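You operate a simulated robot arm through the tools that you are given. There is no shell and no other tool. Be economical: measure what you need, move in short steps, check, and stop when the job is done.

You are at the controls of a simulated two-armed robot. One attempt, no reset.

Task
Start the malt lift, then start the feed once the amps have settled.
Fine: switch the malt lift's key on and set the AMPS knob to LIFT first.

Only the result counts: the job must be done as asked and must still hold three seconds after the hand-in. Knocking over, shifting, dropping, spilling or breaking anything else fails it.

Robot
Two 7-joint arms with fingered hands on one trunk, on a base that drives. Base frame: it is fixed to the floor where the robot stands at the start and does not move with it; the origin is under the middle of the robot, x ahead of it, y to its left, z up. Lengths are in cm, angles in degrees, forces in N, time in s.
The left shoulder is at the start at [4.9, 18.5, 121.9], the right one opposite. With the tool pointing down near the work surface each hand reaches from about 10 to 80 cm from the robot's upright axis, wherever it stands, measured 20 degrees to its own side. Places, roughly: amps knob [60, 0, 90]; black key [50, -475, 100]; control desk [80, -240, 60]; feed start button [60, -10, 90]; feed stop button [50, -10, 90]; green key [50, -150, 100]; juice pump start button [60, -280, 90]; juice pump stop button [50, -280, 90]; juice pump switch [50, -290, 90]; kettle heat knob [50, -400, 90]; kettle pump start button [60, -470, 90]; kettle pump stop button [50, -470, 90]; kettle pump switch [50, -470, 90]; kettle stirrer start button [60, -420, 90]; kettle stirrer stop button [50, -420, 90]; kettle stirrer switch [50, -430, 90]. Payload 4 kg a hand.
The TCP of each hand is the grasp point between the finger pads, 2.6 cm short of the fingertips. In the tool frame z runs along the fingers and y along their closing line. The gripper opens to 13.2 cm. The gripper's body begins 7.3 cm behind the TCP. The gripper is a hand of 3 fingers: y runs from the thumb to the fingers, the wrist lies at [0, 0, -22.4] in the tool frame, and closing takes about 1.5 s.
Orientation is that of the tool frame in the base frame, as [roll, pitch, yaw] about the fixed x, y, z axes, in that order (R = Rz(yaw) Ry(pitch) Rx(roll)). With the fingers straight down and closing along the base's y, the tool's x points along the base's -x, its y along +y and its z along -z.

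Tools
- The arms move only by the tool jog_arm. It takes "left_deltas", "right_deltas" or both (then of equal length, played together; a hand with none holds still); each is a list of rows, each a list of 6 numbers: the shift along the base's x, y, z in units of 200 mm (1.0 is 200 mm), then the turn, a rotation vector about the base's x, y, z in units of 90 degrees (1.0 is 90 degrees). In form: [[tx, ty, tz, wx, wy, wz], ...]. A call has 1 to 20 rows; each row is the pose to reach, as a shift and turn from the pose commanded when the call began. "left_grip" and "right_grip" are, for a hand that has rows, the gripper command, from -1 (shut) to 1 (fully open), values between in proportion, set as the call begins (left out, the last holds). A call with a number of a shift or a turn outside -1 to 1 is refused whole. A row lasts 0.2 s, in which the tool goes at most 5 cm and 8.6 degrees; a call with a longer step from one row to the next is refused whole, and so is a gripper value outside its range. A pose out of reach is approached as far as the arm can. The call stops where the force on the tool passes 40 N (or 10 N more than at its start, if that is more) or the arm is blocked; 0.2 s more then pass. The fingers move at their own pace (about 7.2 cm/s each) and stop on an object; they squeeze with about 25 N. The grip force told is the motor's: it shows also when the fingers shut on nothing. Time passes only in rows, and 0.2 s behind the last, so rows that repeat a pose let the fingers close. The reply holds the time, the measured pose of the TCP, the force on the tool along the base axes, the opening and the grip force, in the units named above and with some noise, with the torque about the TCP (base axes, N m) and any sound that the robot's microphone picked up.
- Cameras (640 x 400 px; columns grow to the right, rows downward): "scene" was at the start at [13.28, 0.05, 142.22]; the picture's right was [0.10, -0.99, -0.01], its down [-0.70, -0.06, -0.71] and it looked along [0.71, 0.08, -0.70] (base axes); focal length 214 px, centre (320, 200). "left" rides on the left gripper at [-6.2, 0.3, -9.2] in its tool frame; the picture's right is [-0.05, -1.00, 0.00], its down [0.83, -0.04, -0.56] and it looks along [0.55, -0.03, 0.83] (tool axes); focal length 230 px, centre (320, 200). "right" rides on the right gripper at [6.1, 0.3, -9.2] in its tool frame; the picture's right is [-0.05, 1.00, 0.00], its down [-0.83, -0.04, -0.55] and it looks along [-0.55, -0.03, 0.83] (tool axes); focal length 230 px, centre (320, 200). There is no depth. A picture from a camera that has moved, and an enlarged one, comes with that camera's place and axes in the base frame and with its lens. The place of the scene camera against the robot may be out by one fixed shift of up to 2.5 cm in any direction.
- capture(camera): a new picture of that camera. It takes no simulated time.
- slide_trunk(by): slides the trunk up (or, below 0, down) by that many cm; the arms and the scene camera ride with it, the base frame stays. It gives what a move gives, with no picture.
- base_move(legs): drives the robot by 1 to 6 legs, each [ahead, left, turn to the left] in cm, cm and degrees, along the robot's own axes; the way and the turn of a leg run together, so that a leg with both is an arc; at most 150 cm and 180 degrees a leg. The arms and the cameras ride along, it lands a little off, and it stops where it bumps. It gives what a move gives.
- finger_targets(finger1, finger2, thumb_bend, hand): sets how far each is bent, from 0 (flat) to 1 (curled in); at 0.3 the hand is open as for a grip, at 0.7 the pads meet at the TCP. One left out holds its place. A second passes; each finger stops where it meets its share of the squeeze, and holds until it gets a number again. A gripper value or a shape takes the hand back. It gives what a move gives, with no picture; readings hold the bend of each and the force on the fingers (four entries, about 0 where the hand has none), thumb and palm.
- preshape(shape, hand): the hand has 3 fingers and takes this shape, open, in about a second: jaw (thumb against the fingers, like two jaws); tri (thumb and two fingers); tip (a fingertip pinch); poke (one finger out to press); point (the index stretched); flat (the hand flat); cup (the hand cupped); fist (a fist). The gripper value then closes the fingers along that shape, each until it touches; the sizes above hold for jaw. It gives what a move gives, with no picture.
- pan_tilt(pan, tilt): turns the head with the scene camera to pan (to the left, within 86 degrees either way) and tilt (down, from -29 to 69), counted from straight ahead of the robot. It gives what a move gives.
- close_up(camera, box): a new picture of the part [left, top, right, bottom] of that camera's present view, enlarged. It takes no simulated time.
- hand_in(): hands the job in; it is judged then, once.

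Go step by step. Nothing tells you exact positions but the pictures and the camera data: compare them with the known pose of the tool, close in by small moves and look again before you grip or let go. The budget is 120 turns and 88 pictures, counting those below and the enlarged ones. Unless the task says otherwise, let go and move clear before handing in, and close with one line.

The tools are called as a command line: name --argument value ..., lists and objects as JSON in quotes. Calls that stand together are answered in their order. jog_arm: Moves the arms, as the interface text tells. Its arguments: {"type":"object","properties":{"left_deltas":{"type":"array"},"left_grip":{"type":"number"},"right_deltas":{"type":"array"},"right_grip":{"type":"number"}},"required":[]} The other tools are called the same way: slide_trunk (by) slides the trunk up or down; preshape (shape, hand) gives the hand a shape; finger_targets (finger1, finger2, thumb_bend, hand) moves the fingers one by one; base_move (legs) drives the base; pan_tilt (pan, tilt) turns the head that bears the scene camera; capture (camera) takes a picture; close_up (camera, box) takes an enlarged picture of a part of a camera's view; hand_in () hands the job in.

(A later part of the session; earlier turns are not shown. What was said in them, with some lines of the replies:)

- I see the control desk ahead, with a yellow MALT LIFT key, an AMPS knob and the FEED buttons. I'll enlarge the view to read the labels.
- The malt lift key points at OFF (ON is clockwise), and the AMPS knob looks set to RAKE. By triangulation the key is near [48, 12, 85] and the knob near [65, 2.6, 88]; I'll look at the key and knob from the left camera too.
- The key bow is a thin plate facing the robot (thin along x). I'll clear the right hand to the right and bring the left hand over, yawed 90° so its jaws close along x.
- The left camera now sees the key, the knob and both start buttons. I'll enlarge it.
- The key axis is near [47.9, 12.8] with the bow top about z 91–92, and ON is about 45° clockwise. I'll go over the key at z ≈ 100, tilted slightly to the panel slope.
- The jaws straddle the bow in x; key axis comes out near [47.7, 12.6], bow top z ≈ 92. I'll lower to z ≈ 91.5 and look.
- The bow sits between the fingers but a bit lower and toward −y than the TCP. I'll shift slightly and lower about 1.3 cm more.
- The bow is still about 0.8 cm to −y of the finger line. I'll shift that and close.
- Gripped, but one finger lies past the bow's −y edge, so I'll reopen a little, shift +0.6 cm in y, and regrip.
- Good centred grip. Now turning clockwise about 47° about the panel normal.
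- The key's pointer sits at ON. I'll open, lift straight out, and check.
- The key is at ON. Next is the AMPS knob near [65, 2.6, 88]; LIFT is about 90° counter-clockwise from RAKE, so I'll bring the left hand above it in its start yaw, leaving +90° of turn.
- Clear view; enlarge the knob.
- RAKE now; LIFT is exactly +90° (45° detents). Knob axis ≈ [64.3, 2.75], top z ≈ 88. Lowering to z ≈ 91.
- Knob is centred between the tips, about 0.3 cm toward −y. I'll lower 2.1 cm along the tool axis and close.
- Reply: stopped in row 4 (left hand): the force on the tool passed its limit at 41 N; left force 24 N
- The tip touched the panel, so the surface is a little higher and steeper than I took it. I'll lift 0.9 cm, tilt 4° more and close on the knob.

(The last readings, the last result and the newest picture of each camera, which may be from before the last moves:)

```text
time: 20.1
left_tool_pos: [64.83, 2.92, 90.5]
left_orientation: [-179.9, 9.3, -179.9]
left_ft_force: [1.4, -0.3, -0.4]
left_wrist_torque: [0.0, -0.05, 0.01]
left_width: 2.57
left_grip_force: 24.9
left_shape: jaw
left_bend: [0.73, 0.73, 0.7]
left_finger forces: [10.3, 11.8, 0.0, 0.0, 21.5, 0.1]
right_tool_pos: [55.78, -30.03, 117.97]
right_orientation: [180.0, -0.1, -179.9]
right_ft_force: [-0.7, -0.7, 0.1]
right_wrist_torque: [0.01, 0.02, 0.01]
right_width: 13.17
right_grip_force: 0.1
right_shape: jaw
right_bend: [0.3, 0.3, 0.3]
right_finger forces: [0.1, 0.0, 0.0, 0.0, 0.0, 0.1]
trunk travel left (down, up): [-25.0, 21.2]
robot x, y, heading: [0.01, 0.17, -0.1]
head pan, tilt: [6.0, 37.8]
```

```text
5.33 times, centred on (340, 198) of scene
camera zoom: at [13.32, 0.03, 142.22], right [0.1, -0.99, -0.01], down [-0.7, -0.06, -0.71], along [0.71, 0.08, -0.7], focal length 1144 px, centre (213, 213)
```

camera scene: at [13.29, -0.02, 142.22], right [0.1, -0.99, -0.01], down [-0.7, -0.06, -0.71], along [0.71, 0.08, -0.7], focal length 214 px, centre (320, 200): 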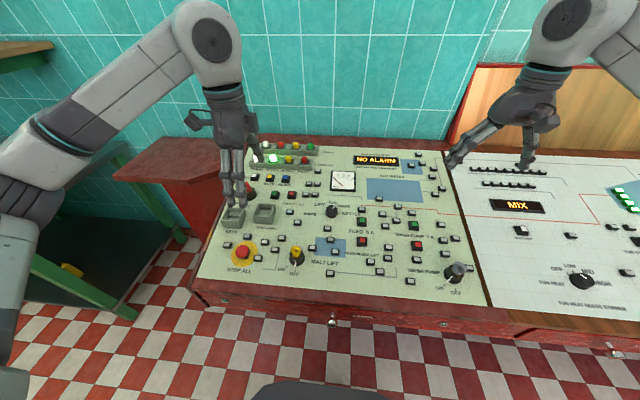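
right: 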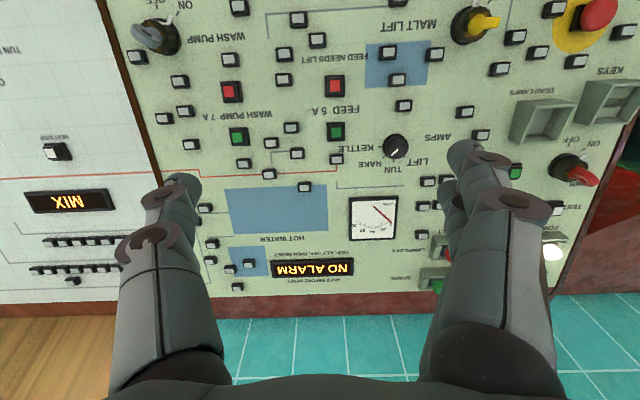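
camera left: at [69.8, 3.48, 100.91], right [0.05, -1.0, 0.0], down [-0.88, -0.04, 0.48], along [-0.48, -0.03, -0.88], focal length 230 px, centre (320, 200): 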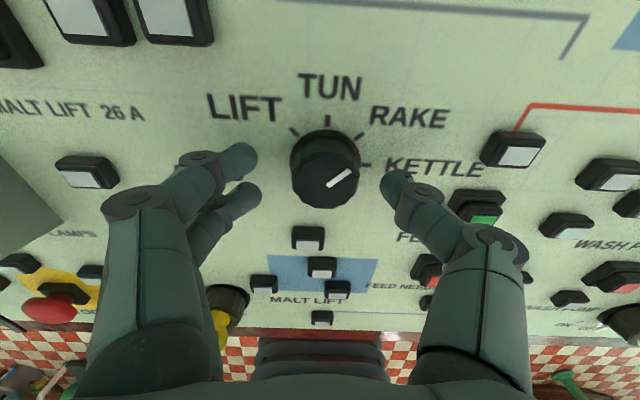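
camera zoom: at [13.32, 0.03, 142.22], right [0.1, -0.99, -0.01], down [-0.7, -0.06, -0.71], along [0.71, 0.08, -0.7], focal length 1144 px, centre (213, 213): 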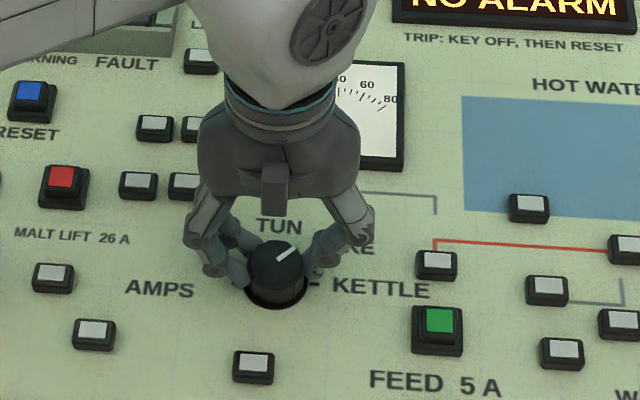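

Firm grip on the knob. Turning +90° about the panel normal.

jog_arm --left_deltas '[[0, 0, 0, -0.013, 0, 0.082], [0, 0, 0, -0.027, 0, 0.164], [0, 0, 0, -0.04, 0, 0.247], [0, 0, 0, -0.053, 0, 0.329], [0, 0, 0, -0.067, 0, 0.411], [0, 0, 0, -0.08, 0, 0.493], [0, 0, 0, -0.093, 0, 0.576], [0, 0, 0, -0.107, 0, 0.658], [0, 0, 0, -0.12, 0, 0.74], [0, 0, 0, -0.133, 0, 0.822], [0, 0, 0, -0.147, 0, 0.905], [0, 0, 0, -0.16, 0, 0.987], [0, 0, 0, -0.16, 0, 0.987]]'

capture --camera "left"

close_up --camera "scene" --box '[280, 160, 400, 235]'

```text
time: 22.9
left_tool_pos: [64.69, 3.28, 90.27]
left_orientation: [-170.9, 0.2, -89.6]
left_ft_force: [-9.3, 30.3, 0.4]
left_wrist_torque: [0.52, 0.13, 0.0]
left_width: 2.57
left_grip_force: 24.9
left_shape: jaw
left_bend: [0.72, 0.73, 0.7]
left_finger forces: [20.6, 13.2, 0.0, 0.0, 23.2, 0.0]
right_tool_pos: [55.62, -29.81, 118.13]
right_orientation: [-179.7, 0.0, -179.9]
right_ft_force: [0.2, -0.3, -0.2]
right_wrist_torque: [-0.02, -0.03, -0.02]
right_width: 13.15
right_grip_force: 0.0
right_shape: jaw
right_bend: [0.3, 0.3, 0.3]
right_finger forces: [0.1, 0.0, 0.0, 0.0, 0.0, 0.0]
trunk travel left (down, up): [-25.0, 21.2]
robot x, y, heading: [0.0, -0.44, 0.1]
head pan, tilt: [6.0, 37.8]
```

```text
51 pictures are left
camera left: at [62.8, 9.4, 99.51], right [0.99, 0.06, 0.16], down [-0.04, -0.83, 0.55], along [0.17, -0.55, -0.82], focal length 230 px, centre (320, 200)
```

left: 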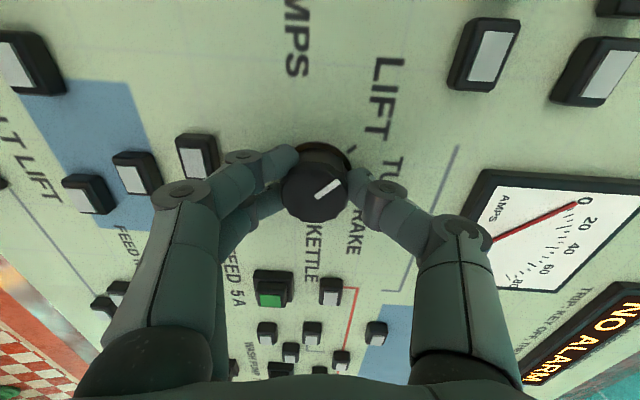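

```text
5.33 times, centred on (340, 198) of scene
camera zoom: at [13.14, 0.48, 142.22], right [0.1, -0.99, -0.01], down [-0.7, -0.07, -0.71], along [0.71, 0.08, -0.7], focal length 1144 px, centre (213, 213)
```

zoom: 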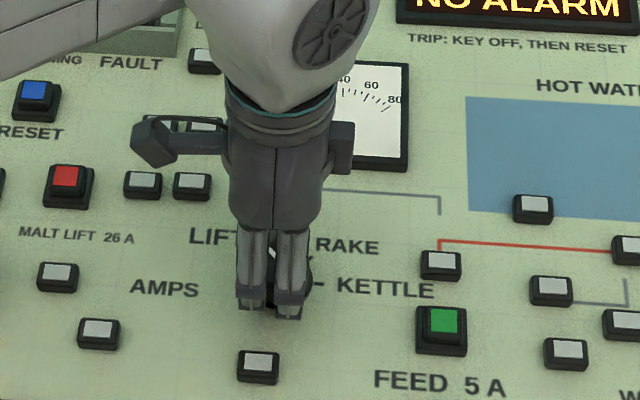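

The pointer now lies on LIFT. I'll relieve the sideways load, open and lift off.

jog_arm --left_deltas '[[0, 0, 0, 0, 0, 0], [0, 0, 0, 0, 0, 0], [0, 0, 0, 0, 0, 0], [0, 0, 0, 0, 0, 0], [0, 0, 0.1, 0, 0, 0], [0, 0, 0.25, 0, 0, 0], [0, 0, 0.45, 0, 0, 0], [0, 0, 0.65, 0, 0, 0], [0, 0, 0.8, 0, 0, 0]]' --left_grip 0

capture --camera "left"

close_up --camera "scene" --box '[240, 160, 400, 260]'

```text
time: 24.9
left_tool_pos: [64.86, 2.58, 106.66]
left_orientation: [-170.6, 0.1, -90.0]
left_ft_force: [0.6, -0.2, 1.0]
left_wrist_torque: [-0.03, 0.03, -0.03]
left_width: 6.54
left_grip_force: 0.1
left_shape: jaw
left_bend: [0.73, 0.73, 0.7]
left_finger forces: [0.1, 0.1, 0.0, 0.0, 0.0, 0.0]
right_tool_pos: [55.72, -30.15, 118.03]
right_orientation: [180.0, 0.1, 179.9]
right_ft_force: [0.1, 0.2, 0.4]
right_wrist_torque: [-0.02, 0.02, 0.0]
right_width: 13.2
right_grip_force: 0.0
right_shape: jaw
right_bend: [0.3, 0.3, 0.3]
right_finger forces: [0.1, 0.0, 0.0, 0.1, 0.0, 0.0]
trunk travel left (down, up): [-25.0, 21.2]
robot x, y, heading: [-0.3, 0.15, 0.2]
head pan, tilt: [6.0, 37.8]
```

```text
49 pictures are left
camera left: at [63.02, 8.72, 115.74], right [0.99, 0.05, 0.16], down [-0.05, -0.83, 0.55], along [0.17, -0.55, -0.82], focal length 230 px, centre (320, 200)
```

left: 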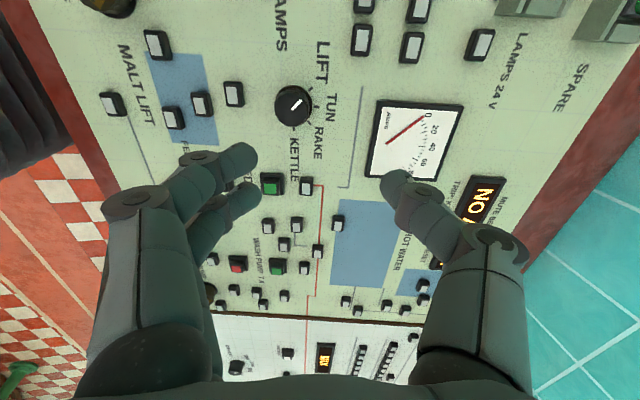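

```text
4.00 times, centred on (320, 210) of scene
camera zoom: at [13.24, 0.01, 142.23], right [0.1, -0.99, -0.01], down [-0.7, -0.06, -0.71], along [0.71, 0.08, -0.7], focal length 858 px, centre (320, 160)
```

zoom: 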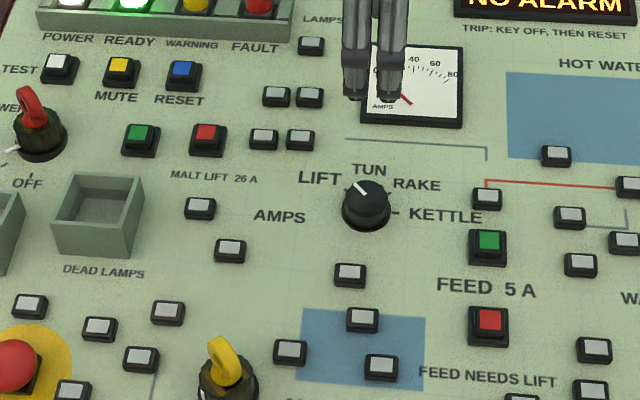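

AMPS is on LIFT. Next I'll move the left hand toward the MALT LIFT start button and shape both hands to poke.

jog_arm --left_deltas '[[0.03, 0.2, 0.05, 0, 0, 0], [0.06, 0.4, 0.1, 0, 0, 0], [0.1, 0.6, 0.1, 0, 0, 0], [0.15, 0.8, 0.1, 0, 0, 0], [0.2, 0.95, 0.1, 0, 0, 0], [0.2, 0.95, 0.1, 0, 0, 0]]'

preshape --shape "poke" --hand "left"

preshape --shape "poke" --hand "right"

capture --camera "left"

capture --camera "scene"

capture --camera "right"

```text
time: 26.3
left_tool_pos: [68.78, 21.8, 108.37]
left_orientation: [-170.7, 0.1, -89.9]
left_ft_force: [-0.8, -0.2, -0.3]
left_wrist_torque: [-0.01, 0.02, -0.01]
left_width: 6.57
left_grip_force: 0.0
left_shape: jaw
left_bend: [0.73, 0.73, 0.7]
left_finger forces: [0.1, 0.0, 0.0, 0.0, 0.0, 0.0]
right_tool_pos: [55.67, -30.26, 118.05]
right_orientation: [-180.0, 0.0, 180.0]
right_ft_force: [0.6, 0.5, -1.0]
right_wrist_torque: [-0.01, -0.02, -0.03]
right_width: 13.2
right_grip_force: 0.2
right_shape: jaw
right_bend: [0.3, 0.3, 0.3]
right_finger forces: [0.0, 0.0, 0.0, 0.0, 0.0, 0.0]
trunk travel left (down, up): [-25.0, 21.2]
robot x, y, heading: [-0.25, -0.11, -0.1]
head pan, tilt: [6.0, 37.8]
```

```text
time: 27.2
left_tool_pos: [68.82, 21.78, 108.22]
left_orientation: [-170.6, 0.1, -89.9]
left_ft_force: [0.8, -0.2, 0.4]
left_wrist_torque: [-0.04, 0.02, 0.0]
left_width: 0.0
left_grip_force: 0.0
left_shape: poke
left_bend: [1.0, 1.0, 0.45]
left_finger forces: [0.0, 0.1, 0.1, 0.0, 0.0, 0.0]
right_tool_pos: [55.68, -30.19, 117.92]
right_orientation: [179.9, 0.0, 179.9]
right_ft_force: [0.5, -0.5, 0.3]
right_wrist_torque: [0.02, -0.02, -0.01]
right_width: 13.17
right_grip_force: 0.0
right_shape: jaw
right_bend: [0.3, 0.3, 0.3]
right_finger forces: [0.0, 0.0, 0.0, 0.0, 0.0, 0.1]
trunk travel left (down, up): [-25.0, 21.2]
robot x, y, heading: [0.11, -0.1, 0.3]
head pan, tilt: [6.0, 37.8]
```

```text
time: 28.1
left_tool_pos: [68.88, 21.79, 108.24]
left_orientation: [-170.5, 0.2, -89.9]
left_ft_force: [-0.3, 1.4, 0.2]
left_wrist_torque: [-0.02, -0.03, 0.01]
left_width: 0.01
left_grip_force: 0.1
left_shape: poke
left_bend: [1.0, 1.0, 0.45]
left_finger forces: [0.1, 0.0, 0.1, 0.1, 0.0, 0.0]
right_tool_pos: [55.73, -30.14, 117.98]
right_orientation: [-179.9, 0.1, -179.9]
right_ft_force: [0.1, -0.3, 0.4]
right_wrist_torque: [0.02, -0.01, 0.0]
right_width: 0.0
right_grip_force: 0.0
right_shape: poke
right_bend: [1.0, 1.0, 0.45]
right_finger forces: [0.1, 0.1, 0.1, 0.0, 0.1, 0.0]
trunk travel left (down, up): [-25.0, 21.2]
robot x, y, heading: [-0.13, 0.02, 0.0]
head pan, tilt: [6.0, 37.8]
```

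```text
47 pictures are left
camera left: at [66.96, 27.93, 117.36], right [0.99, 0.05, 0.16], down [-0.05, -0.83, 0.55], along [0.17, -0.55, -0.82], focal length 230 px, centre (320, 200)
```

left: 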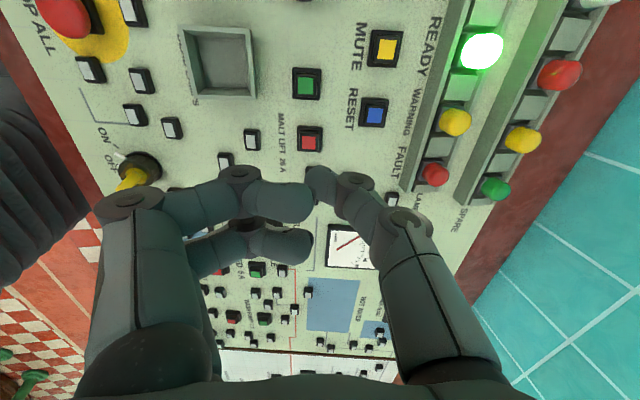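

```text
46 pictures are left
camera scene: at [13.28, 0.04, 142.22], right [0.1, -0.99, -0.01], down [-0.7, -0.06, -0.71], along [0.71, 0.08, -0.7], focal length 214 px, centre (320, 200)
```

scene: 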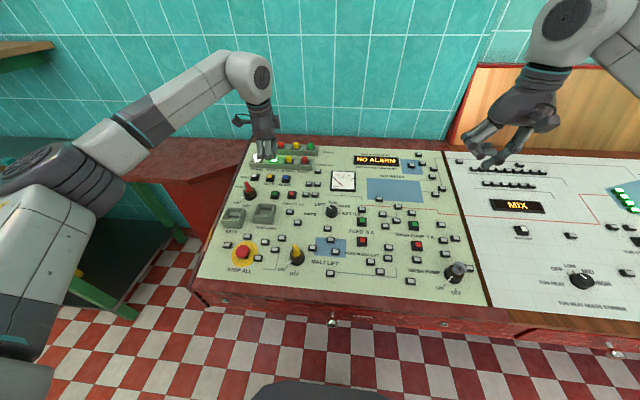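

```text
45 pictures are left
camera right: at [49.53, -30.0, 127.3], right [0.05, 1.0, 0.0], down [0.83, -0.04, 0.55], along [0.55, -0.03, -0.83], focal length 230 px, centre (320, 200)
```

right: 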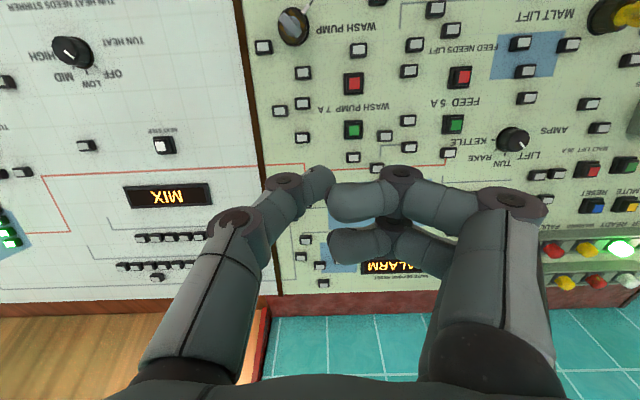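

The thumb pokes out on the tool axis, its tip about 2.6 cm beyond the TCP. The MALT LIFT green button triangulates to [70.4, 24.5, 89.8]; I'll hover ~4 cm above it.

jog_arm --left_deltas '[[0.005, 0.04, -0.15, 0, 0, 0], [0.01, 0.08, -0.3, 0, 0, 0], [0.015, 0.135, -0.45, 0, 0, 0], [0.02, 0.135, -0.56, 0, 0, 0], [0.02, 0.135, -0.56, 0, 0, 0]]'

capture --camera "left"

close_up --camera "scene" --box '[230, 145, 350, 220]'

```text
time: 29.3
left_tool_pos: [69.27, 24.35, 97.26]
left_orientation: [-170.7, 0.1, -89.9]
left_ft_force: [0.1, 0.8, 0.3]
left_wrist_torque: [0.0, 0.03, 0.0]
left_width: 0.0
left_grip_force: 0.1
left_shape: poke
left_bend: [1.0, 1.0, 0.45]
left_finger forces: [0.1, 0.0, 0.0, 0.0, 0.1, 0.1]
right_tool_pos: [55.6, -30.15, 117.91]
right_orientation: [179.8, 0.1, -179.9]
right_ft_force: [0.0, 0.3, 0.4]
right_wrist_torque: [-0.01, 0.0, 0.03]
right_width: 0.0
right_grip_force: 0.0
right_shape: poke
right_bend: [1.0, 1.0, 0.45]
right_finger forces: [0.0, 0.1, 0.0, 0.0, 0.0, 0.0]
trunk travel left (down, up): [-25.0, 21.2]
robot x, y, heading: [-0.12, 0.39, 0.2]
head pan, tilt: [6.0, 37.8]
```

```text
44 pictures are left
camera left: at [67.36, 30.53, 106.24], right [0.99, 0.05, 0.16], down [-0.05, -0.83, 0.55], along [0.17, -0.55, -0.82], focal length 230 px, centre (320, 200)
```

left: 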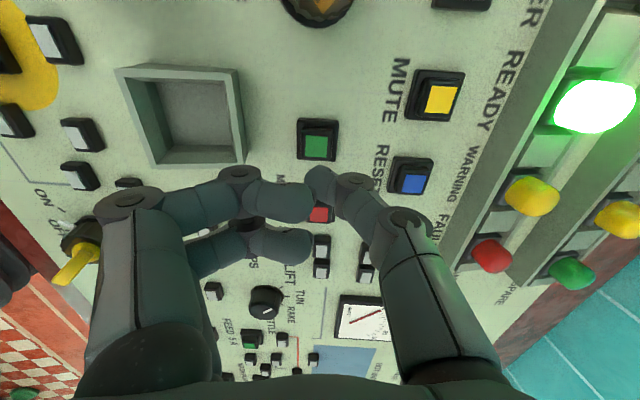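

```text
5.33 times, centred on (290, 182) of scene
camera zoom: at [13.25, 0.03, 142.23], right [0.1, -0.99, -0.01], down [-0.7, -0.06, -0.71], along [0.71, 0.08, -0.7], focal length 1144 px, centre (480, 293)
```

zoom: 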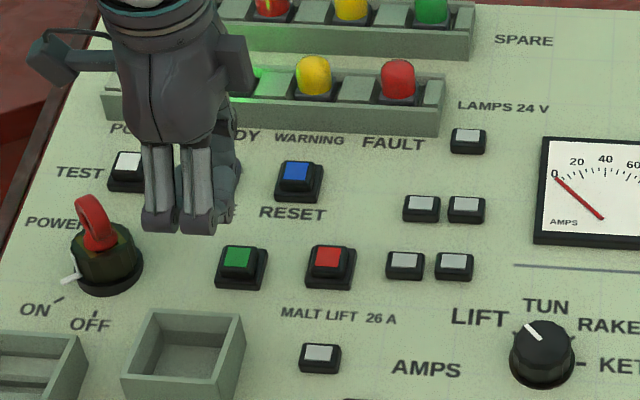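

The tip is aligned with the button. I'll press down slowly, then retract within the same call.

jog_arm --left_deltas '[[0.015, 0.005, -0.1, 0, 0, 0], [0.03, 0.005, -0.18, 0, 0, 0], [0.03, 0.005, -0.21, 0, 0, 0], [0.032, 0.005, -0.23, 0, 0, 0], [0.033, 0.005, -0.25, 0, 0, 0]]'

close_up --camera "left" --box '[200, 100, 440, 250]'

close_up --camera "scene" --box '[230, 145, 390, 245]'

```text
time: 30.5
left_tool_pos: [69.83, 24.52, 92.41]
left_orientation: [-170.4, 0.1, -89.8]
left_ft_force: [-0.1, 0.1, 3.4]
left_wrist_torque: [0.01, -0.06, 0.0]
left_width: 0.02
left_grip_force: 0.0
left_shape: poke
left_bend: [1.0, 1.0, 0.45]
left_finger forces: [0.0, 0.0, 0.0, 0.1, 3.0, 0.0]
right_tool_pos: [55.66, -30.1, 118.01]
right_orientation: [180.0, 0.0, -180.0]
right_ft_force: [-0.6, -0.7, 0.5]
right_wrist_torque: [-0.01, -0.01, 0.03]
right_width: 0.0
right_grip_force: 0.2
right_shape: poke
right_bend: [1.0, 1.0, 0.45]
right_finger forces: [0.0, 0.1, 0.0, 0.0, 0.1, 0.1]
trunk travel left (down, up): [-25.0, 21.2]
robot x, y, heading: [-0.04, -0.0, 0.1]
head pan, tilt: [6.0, 37.8]
heard: click
```

```text
2.67 times, centred on (320, 175) of left
camera zoom: at [67.98, 30.62, 101.43], right [0.98, 0.05, 0.16], down [-0.05, -0.83, 0.55], along [0.17, -0.55, -0.82], focal length 614 px, centre (320, 267)
```

zoom: 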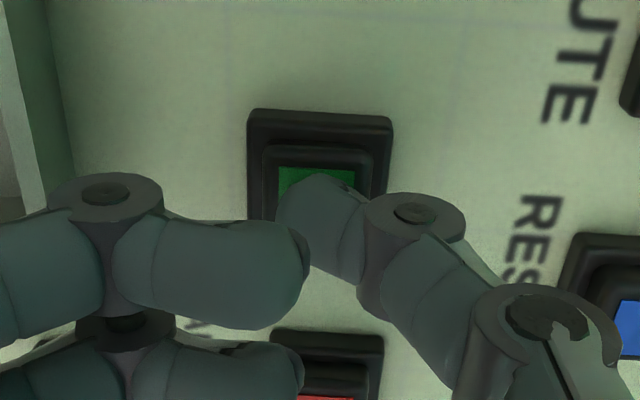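

```text
4.00 times, centred on (310, 195) of scene
camera zoom: at [13.22, 0.03, 142.23], right [0.1, -0.99, -0.01], down [-0.7, -0.06, -0.71], along [0.71, 0.08, -0.7], focal length 858 px, centre (360, 220)
```

zoom: 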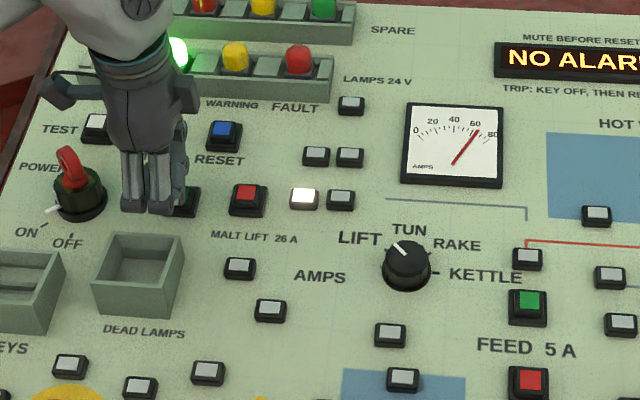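

Click heard, the run lamp lit and the meter surged to ~65 A. I'll retract the left hand and bring the right hand toward the feed button while the amps settle.

jog_arm --left_deltas '[[0, 0, 0.1, 0, 0, 0], [0, 0, 0.25, 0, 0, 0], [0, 0, 0.45, 0, 0, 0], [0, 0.15, 0.6, 0, 0, 0], [0, 0.3, 0.7, 0, 0, 0], [0, 0.4, 0.8, 0, 0, 0]]' --right_deltas '[[0.05, 0.1, 0, 0, 0, 0], [0.1, 0.25, 0, 0, 0, 0], [0.15, 0.45, 0, 0, 0, 0], [0.2, 0.65, -0.1, 0, 0, 0], [0.25, 0.85, -0.25, 0, 0, 0], [0.31, 1.0, -0.4, 0, 0, 0]]'

capture --camera "right"

close_up --camera "scene" --box '[250, 145, 410, 245]'

```text
refused: row 5 steps farther than a row can; nothing moved
```

```text
40 pictures are left
camera right: at [49.48, -30.01, 127.33], right [0.05, 1.0, 0.0], down [0.83, -0.04, 0.56], along [0.55, -0.03, -0.83], focal length 230 px, centre (320, 200)
```

right: 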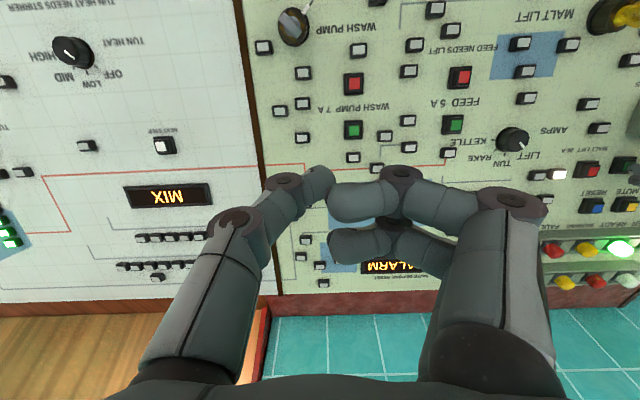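

```text
4.00 times, centred on (330, 195) of scene
camera zoom: at [13.22, 0.03, 142.23], right [0.1, -0.99, -0.01], down [-0.7, -0.06, -0.71], along [0.71, 0.08, -0.7], focal length 858 px, centre (280, 220)
```

zoom: 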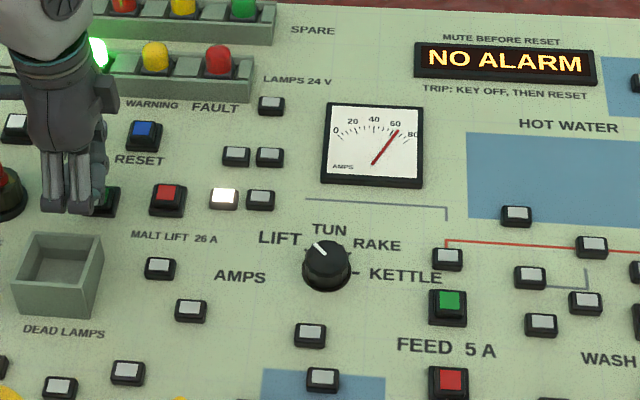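

The call was refused for a step that was too long; I'll repeat it with smaller steps.

jog_arm --left_deltas '[[0, 0, 0.1, 0, 0, 0], [0, 0, 0.25, 0, 0, 0], [0, 0, 0.45, 0, 0, 0], [0, 0.1, 0.6, 0, 0, 0], [0, 0.2, 0.7, 0, 0, 0], [0, 0.3, 0.8, 0, 0, 0], [0, 0.4, 0.8, 0, 0, 0], [0, 0.4, 0.8, 0, 0, 0]]' --right_deltas '[[0.04, 0.1, 0, 0, 0, 0], [0.08, 0.25, 0, 0, 0, 0], [0.12, 0.4, 0, 0, 0, 0], [0.16, 0.55, -0.08, 0, 0, 0], [0.2, 0.7, -0.16, 0, 0, 0], [0.24, 0.85, -0.24, 0, 0, 0], [0.28, 1.0, -0.32, 0, 0, 0], [0.31, 1.0, -0.4, 0, 0, 0]]'

capture --camera "right"

close_up --camera "scene" --box '[250, 145, 410, 245]'

```text
time: 32.3
left_tool_pos: [69.85, 32.57, 108.42]
left_orientation: [-170.6, 0.0, -89.9]
left_ft_force: [-0.6, -0.4, 0.1]
left_wrist_torque: [0.02, -0.01, 0.0]
left_width: 0.0
left_grip_force: 0.0
left_shape: poke
left_bend: [1.0, 1.0, 0.45]
left_finger forces: [0.0, 0.0, 0.1, 0.1, 0.1, 0.0]
right_tool_pos: [62.05, -10.06, 109.92]
right_orientation: [-180.0, 0.0, -179.9]
right_ft_force: [-0.3, 1.3, -0.2]
right_wrist_torque: [0.0, -0.03, 0.0]
right_width: 0.0
right_grip_force: 0.1
right_shape: poke
right_bend: [1.0, 1.0, 0.45]
right_finger forces: [0.0, 0.0, 0.0, 0.0, 0.0, 0.1]
trunk travel left (down, up): [-25.0, 21.2]
robot x, y, heading: [0.21, 0.13, -0.1]
head pan, tilt: [6.0, 37.8]
```

```text
38 pictures are left
camera right: at [55.87, -9.95, 119.23], right [0.05, 1.0, 0.0], down [0.83, -0.04, 0.55], along [0.55, -0.03, -0.83], focal length 230 px, centre (320, 200)
```

right: 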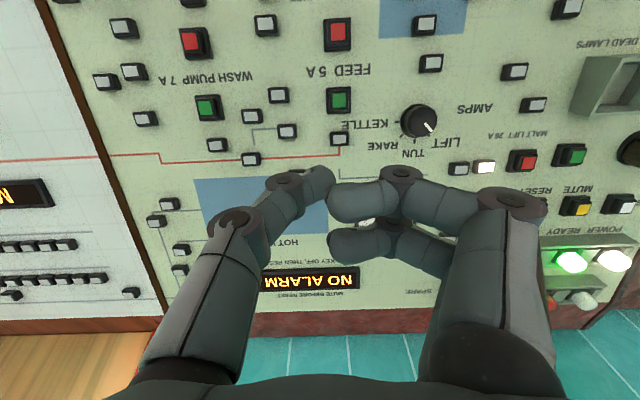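

```text
4.00 times, centred on (330, 195) of scene
camera zoom: at [13.32, -0.09, 142.21], right [0.1, -0.99, -0.01], down [-0.7, -0.06, -0.71], along [0.71, 0.08, -0.7], focal length 858 px, centre (280, 220)
```

zoom: 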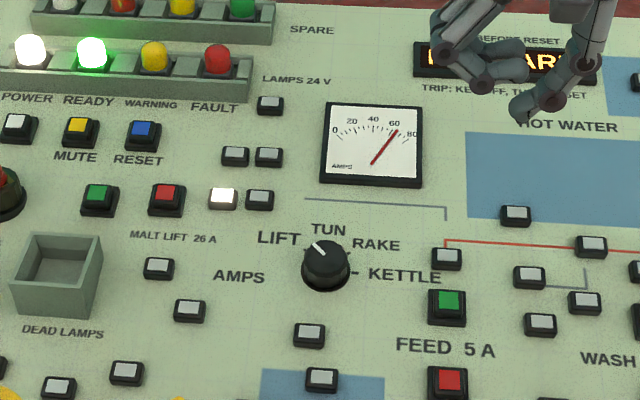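

The meter still reads ~64 A. The feed start button is about [61.3, -7.9, 88.2]; I'll hover the right thumb above it and keep watching the meter.

jog_arm --right_deltas '[[-0.01, 0.03, -0.15, 0, 0, 0], [-0.02, 0.06, -0.3, 0, 0, 0], [-0.03, 0.108, -0.45, 0, 0, 0], [-0.035, 0.108, -0.6, 0, 0, 0], [-0.035, 0.108, -0.7, 0, 0, 0], [-0.035, 0.108, -0.7, 0, 0, 0]]'

capture --camera "right"

close_up --camera "scene" --box '[290, 145, 410, 245]'

```text
time: 33.7
left_tool_pos: [69.92, 32.6, 108.42]
left_orientation: [-170.5, 0.1, -89.9]
left_ft_force: [-0.8, 0.3, -0.4]
left_wrist_torque: [0.0, -0.03, -0.02]
left_width: 0.0
left_grip_force: 0.1
left_shape: poke
left_bend: [1.0, 1.0, 0.45]
left_finger forces: [0.0, 0.0, 0.0, 0.1, 0.0, 0.1]
right_tool_pos: [60.99, -8.06, 96.08]
right_orientation: [180.0, 0.0, 180.0]
right_ft_force: [-0.1, -1.0, 0.1]
right_wrist_torque: [0.02, 0.04, -0.05]
right_width: 0.0
right_grip_force: 0.1
right_shape: poke
right_bend: [1.0, 1.0, 0.45]
right_finger forces: [0.0, 0.0, 0.0, 0.1, 0.0, 0.0]
trunk travel left (down, up): [-25.0, 21.2]
robot x, y, heading: [-0.12, -0.06, -0.4]
head pan, tilt: [6.0, 37.8]
```

```text
36 pictures are left
camera right: at [54.98, -7.69, 105.41], right [0.05, 1.0, 0.0], down [0.83, -0.04, 0.56], along [0.55, -0.03, -0.83], focal length 230 px, centre (320, 200)
```

right: 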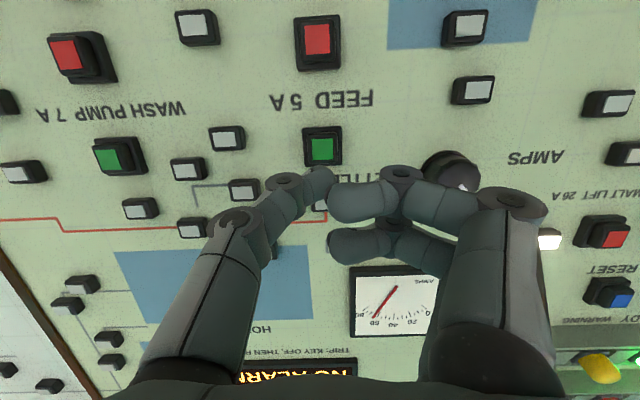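

```text
4.00 times, centred on (350, 195) of scene
camera zoom: at [13.27, 0.08, 142.22], right [0.1, -0.99, -0.01], down [-0.7, -0.06, -0.71], along [0.71, 0.08, -0.7], focal length 858 px, centre (200, 220)
```

zoom: 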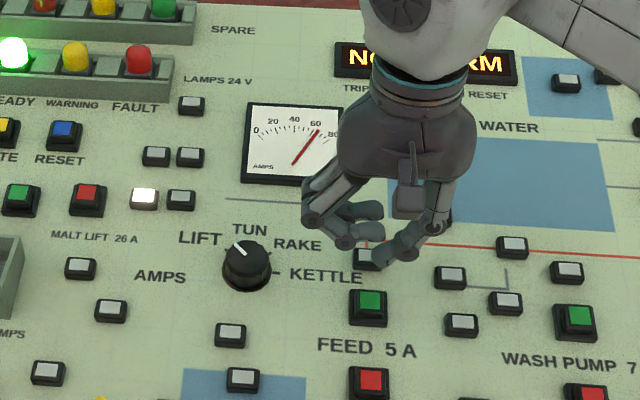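

The thumb is over the feed button; amps still ~62. Waiting with a hold.

jog_arm --right_deltas '[[0.01, 0, 0, 0, 0, 0], [0.01, 0, 0, 0, 0, 0], [0.01, 0, 0, 0, 0, 0], [0.01, 0, 0, 0, 0, 0], [0.01, 0, 0, 0, 0, 0], [0.01, 0, 0, 0, 0, 0], [0.01, 0, 0, 0, 0, 0], [0.01, 0, 0, 0, 0, 0], [0.01, 0, 0, 0, 0, 0], [0.01, 0, 0, 0, 0, 0], [0.01, 0, 0, 0, 0, 0], [0.01, 0, 0, 0, 0, 0], [0.01, 0, 0, 0, 0, 0], [0.01, 0, 0, 0, 0, 0], [0.01, 0, 0, 0, 0, 0]]'

close_up --camera "scene" --box '[270, 145, 430, 245]'

```text
time: 36.9
left_tool_pos: [69.93, 32.63, 108.35]
left_orientation: [-170.6, 0.1, -89.9]
left_ft_force: [0.3, -0.1, 0.3]
left_wrist_torque: [0.01, -0.02, 0.03]
left_width: 0.01
left_grip_force: 0.1
left_shape: poke
left_bend: [1.0, 1.0, 0.45]
left_finger forces: [0.0, 0.1, 0.0, 0.1, 0.0, 0.1]
right_tool_pos: [61.31, -7.83, 95.96]
right_orientation: [-179.9, 0.0, -180.0]
right_ft_force: [-0.3, 0.2, 0.0]
right_wrist_torque: [0.04, 0.0, -0.02]
right_width: 0.03
right_grip_force: 0.1
right_shape: poke
right_bend: [1.0, 1.0, 0.45]
right_finger forces: [0.1, 0.0, 0.0, 0.0, 0.0, 0.0]
trunk travel left (down, up): [-25.0, 21.2]
robot x, y, heading: [-0.02, 0.1, -0.0]
head pan, tilt: [6.0, 37.8]
```

```text
4.00 times, centred on (350, 195) of scene
camera zoom: at [13.28, 0.05, 142.22], right [0.1, -0.99, -0.01], down [-0.7, -0.06, -0.71], along [0.71, 0.08, -0.7], focal length 858 px, centre (200, 220)
```

zoom: 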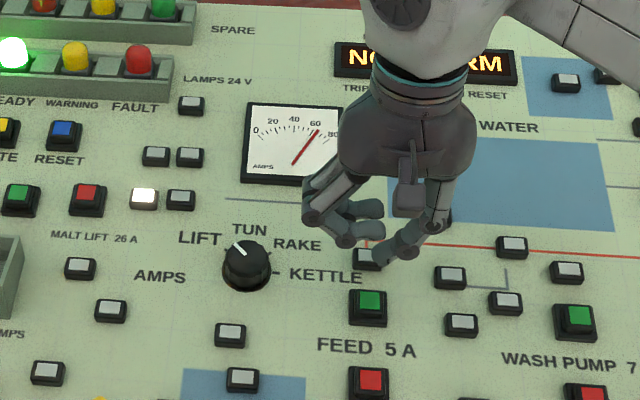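

Amps still ~63; waiting 4 s more.

jog_arm --right_deltas '[[0, 0, 0, 0, 0, 0], [0, 0, 0, 0, 0, 0], [0, 0, 0, 0, 0, 0], [0, 0, 0, 0, 0, 0], [0, 0, 0, 0, 0, 0], [0, 0, 0, 0, 0, 0], [0, 0, 0, 0, 0, 0], [0, 0, 0, 0, 0, 0], [0, 0, 0, 0, 0, 0], [0, 0, 0, 0, 0, 0], [0, 0, 0, 0, 0, 0], [0, 0, 0, 0, 0, 0], [0, 0, 0, 0, 0, 0], [0, 0, 0, 0, 0, 0], [0, 0, 0, 0, 0, 0], [0, 0, 0, 0, 0, 0], [0, 0, 0, 0, 0, 0], [0, 0, 0, 0, 0, 0], [0, 0, 0, 0, 0, 0], [0, 0, 0, 0, 0, 0]]'

close_up --camera "scene" --box '[270, 145, 430, 245]'

```text
time: 41.1
left_tool_pos: [69.93, 32.52, 108.35]
left_orientation: [-170.5, 0.1, -89.9]
left_ft_force: [-0.7, 0.3, 0.7]
left_wrist_torque: [-0.01, 0.0, 0.02]
left_width: 0.0
left_grip_force: 0.1
left_shape: poke
left_bend: [1.0, 1.0, 0.45]
left_finger forces: [0.0, 0.0, 0.0, 0.0, 0.0, 0.0]
right_tool_pos: [61.36, -7.91, 96.02]
right_orientation: [-180.0, 0.0, 180.0]
right_ft_force: [-0.5, 0.6, -0.7]
right_wrist_torque: [-0.03, 0.02, 0.0]
right_width: 0.02
right_grip_force: 0.0
right_shape: poke
right_bend: [1.0, 1.0, 0.45]
right_finger forces: [0.0, 0.0, 0.0, 0.0, 0.0, 0.1]
trunk travel left (down, up): [-25.0, 21.2]
robot x, y, heading: [0.12, 0.23, 0.1]
head pan, tilt: [6.0, 37.8]
```

```text
4.00 times, centred on (350, 195) of scene
camera zoom: at [13.28, 0.05, 142.22], right [0.1, -0.99, -0.01], down [-0.7, -0.06, -0.71], along [0.71, 0.08, -0.7], focal length 858 px, centre (200, 220)
```

zoom: 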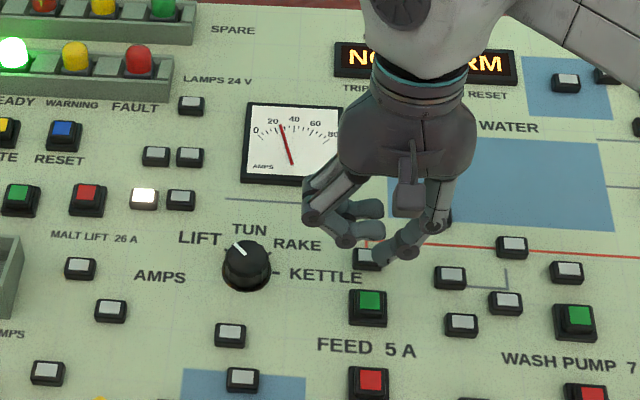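

The needle fell to ~26 A, the malt lift's running current. I'll hold briefly to confirm it's steady.

jog_arm --right_deltas '[[0, 0, 0, 0, 0, 0], [0, 0, 0, 0, 0, 0], [0, 0, 0, 0, 0, 0], [0, 0, 0, 0, 0, 0], [0, 0, 0, 0, 0, 0], [0, 0, 0, 0, 0, 0], [0, 0, 0, 0, 0, 0], [0, 0, 0, 0, 0, 0], [0, 0, 0, 0, 0, 0]]'

close_up --camera "scene" --box '[310, 155, 374, 195]'

```text
time: 43.1
left_tool_pos: [69.92, 32.68, 108.37]
left_orientation: [-170.6, 0.0, -89.9]
left_ft_force: [1.3, 0.1, 0.4]
left_wrist_torque: [-0.03, 0.02, 0.04]
left_width: 0.01
left_grip_force: 0.1
left_shape: poke
left_bend: [1.0, 1.0, 0.45]
left_finger forces: [0.1, 0.0, 0.0, 0.1, 0.1, 0.0]
right_tool_pos: [61.37, -7.87, 95.9]
right_orientation: [179.9, 0.0, -180.0]
right_ft_force: [0.9, -0.6, 0.1]
right_wrist_torque: [0.0, -0.06, 0.01]
right_width: 0.0
right_grip_force: 0.1
right_shape: poke
right_bend: [1.0, 1.0, 0.45]
right_finger forces: [0.1, 0.0, 0.0, 0.0, 0.0, 0.1]
trunk travel left (down, up): [-25.0, 21.2]
robot x, y, heading: [-0.36, 0.13, 0.2]
head pan, tilt: [6.0, 37.8]
```

```text
10.00 times, centred on (342, 175) of scene
camera zoom: at [13.28, 0.05, 142.22], right [0.1, -0.99, -0.01], down [-0.7, -0.06, -0.71], along [0.71, 0.08, -0.7], focal length 2145 px, centre (100, 450)
```

zoom: 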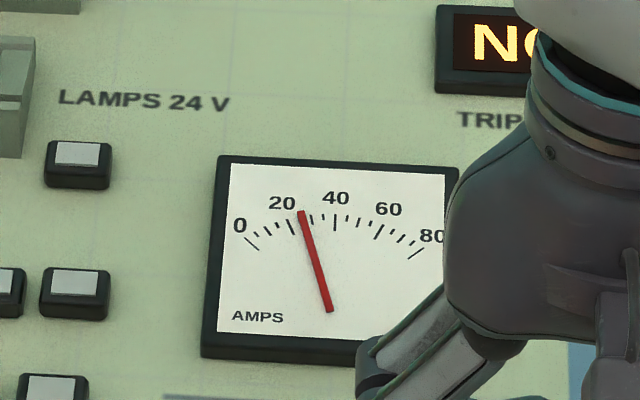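

Steady at 26 A. Pressing the feed start now.

jog_arm --right_deltas '[[0.005, 0, -0.12, 0, 0, 0], [0.008, 0, -0.21, 0, 0, 0], [0.008, 0, -0.235, 0, 0, 0], [0.008, 0, -0.255, 0, 0, 0], [0.008, 0, -0.275, 0, 0, 0]]'

close_up --camera "right" --box '[200, 100, 440, 250]'

close_up --camera "scene" --box '[270, 145, 430, 245]'

```text
time: 44.3
left_tool_pos: [69.79, 32.39, 108.51]
left_orientation: [-170.4, 0.2, -89.9]
left_ft_force: [0.2, 1.2, -0.1]
left_wrist_torque: [0.01, 0.04, 0.03]
left_width: 0.0
left_grip_force: 0.0
left_shape: poke
left_bend: [1.0, 1.0, 0.45]
left_finger forces: [0.0, 0.0, 0.1, 0.0, 0.1, 0.0]
right_tool_pos: [61.55, -8.02, 90.73]
right_orientation: [179.8, 0.2, 179.9]
right_ft_force: [1.3, -2.1, 8.1]
right_wrist_torque: [-0.01, -0.06, -0.01]
right_width: 0.0
right_grip_force: 0.0
right_shape: poke
right_bend: [1.0, 1.0, 0.45]
right_finger forces: [0.0, 0.0, 0.0, 0.1, 8.3, 0.1]
trunk travel left (down, up): [-25.0, 21.2]
robot x, y, heading: [-0.09, 0.08, -0.2]
head pan, tilt: [6.0, 37.8]
heard: click
```

```text
2.67 times, centred on (320, 175) of right
camera zoom: at [55.4, -7.8, 99.98], right [0.05, 1.0, 0.0], down [0.83, -0.04, 0.56], along [0.56, -0.03, -0.83], focal length 614 px, centre (320, 267)
```

zoom: 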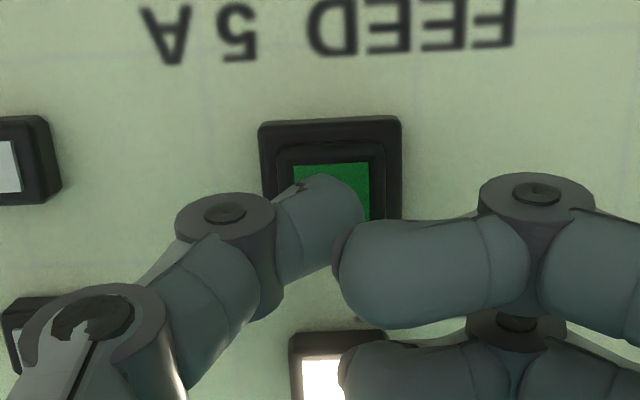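

```text
4.00 times, centred on (350, 195) of scene
camera zoom: at [13.12, 0.02, 142.26], right [0.1, -0.99, -0.01], down [-0.7, -0.06, -0.71], along [0.71, 0.08, -0.7], focal length 858 px, centre (200, 220)
```

zoom: 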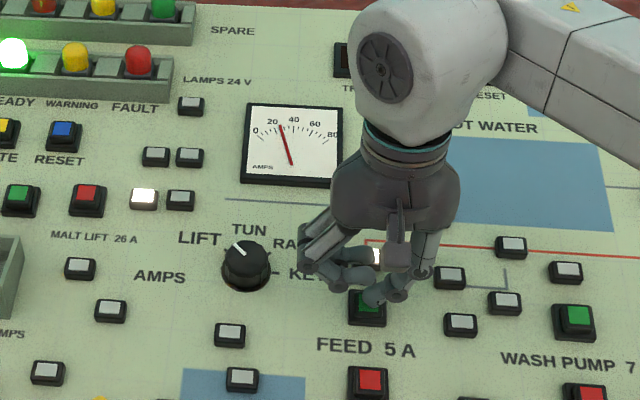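

Click heard, and the feed's lamp lit. I'll lift the right hand clear and check the desk.

jog_arm --right_deltas '[[0, 0, 0.1, 0, 0, 0], [0, 0, 0.25, 0, 0, 0], [0, 0, 0.45, 0, 0, 0], [0, 0, 0.65, 0, 0, 0], [0, 0, 0.85, 0, 0, 0], [0, -0.15, 1, 0, 0, 0], [0, -0.35, 1, 0, 0, 0], [0, -0.55, 1, 0, 0, 0], [0, -0.75, 1, 0, 0, 0], [0, -0.95, 1, 0, 0, 0], [0, -0.95, 1, 0, 0, 0], [0, -0.95, 1, 0, 0, 0]]'

close_up --camera "scene" --box '[230, 140, 430, 265]'

capture --camera "scene"

```text
time: 46.9
left_tool_pos: [70.0, 32.58, 108.28]
left_orientation: [-170.6, 0.1, -89.9]
left_ft_force: [0.0, 0.0, -1.1]
left_wrist_torque: [-0.01, 0.02, 0.01]
left_width: 0.01
left_grip_force: 0.1
left_shape: poke
left_bend: [1.0, 1.0, 0.45]
left_finger forces: [0.0, 0.1, 0.1, 0.0, 0.0, 0.1]
right_tool_pos: [61.58, -27.23, 110.45]
right_orientation: [180.0, 0.0, -180.0]
right_ft_force: [0.8, 0.2, -0.5]
right_wrist_torque: [0.01, -0.01, -0.01]
right_width: 0.0
right_grip_force: 0.0
right_shape: poke
right_bend: [1.0, 1.0, 0.45]
right_finger forces: [0.0, 0.0, 0.0, 0.0, 0.0, 0.1]
trunk travel left (down, up): [-25.0, 21.2]
robot x, y, heading: [-0.12, -0.28, 0.2]
head pan, tilt: [6.0, 37.8]
```

```text
3.20 times, centred on (330, 202) of scene
camera zoom: at [13.28, 0.01, 142.22], right [0.1, -0.99, -0.01], down [-0.7, -0.06, -0.71], along [0.71, 0.08, -0.7], focal length 686 px, centre (288, 192)
```

zoom: 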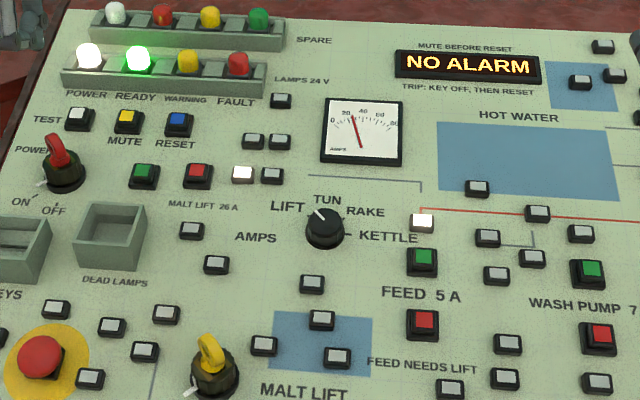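

```text
28 pictures are left
camera scene: at [13.28, 0.01, 142.22], right [0.1, -0.99, -0.01], down [-0.7, -0.06, -0.71], along [0.71, 0.08, -0.7], focal length 214 px, centre (320, 200)
```

scene: 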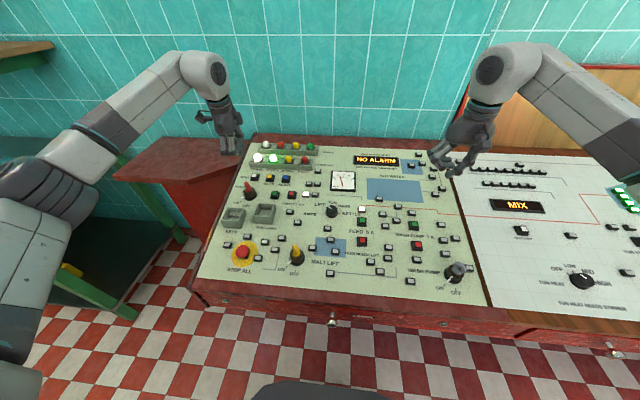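

Both run lamps are lit, the amps are steady at 26, and the display reads NO ALARM. The hands are clear, so I'm handing in.

hand_in

```text
The job is handed in.
```

The malt lift is running with its key on and AMPS on LIFT. I started the feed once the amps had settled at 26 A; both run lamps are lit and there's no alarm.
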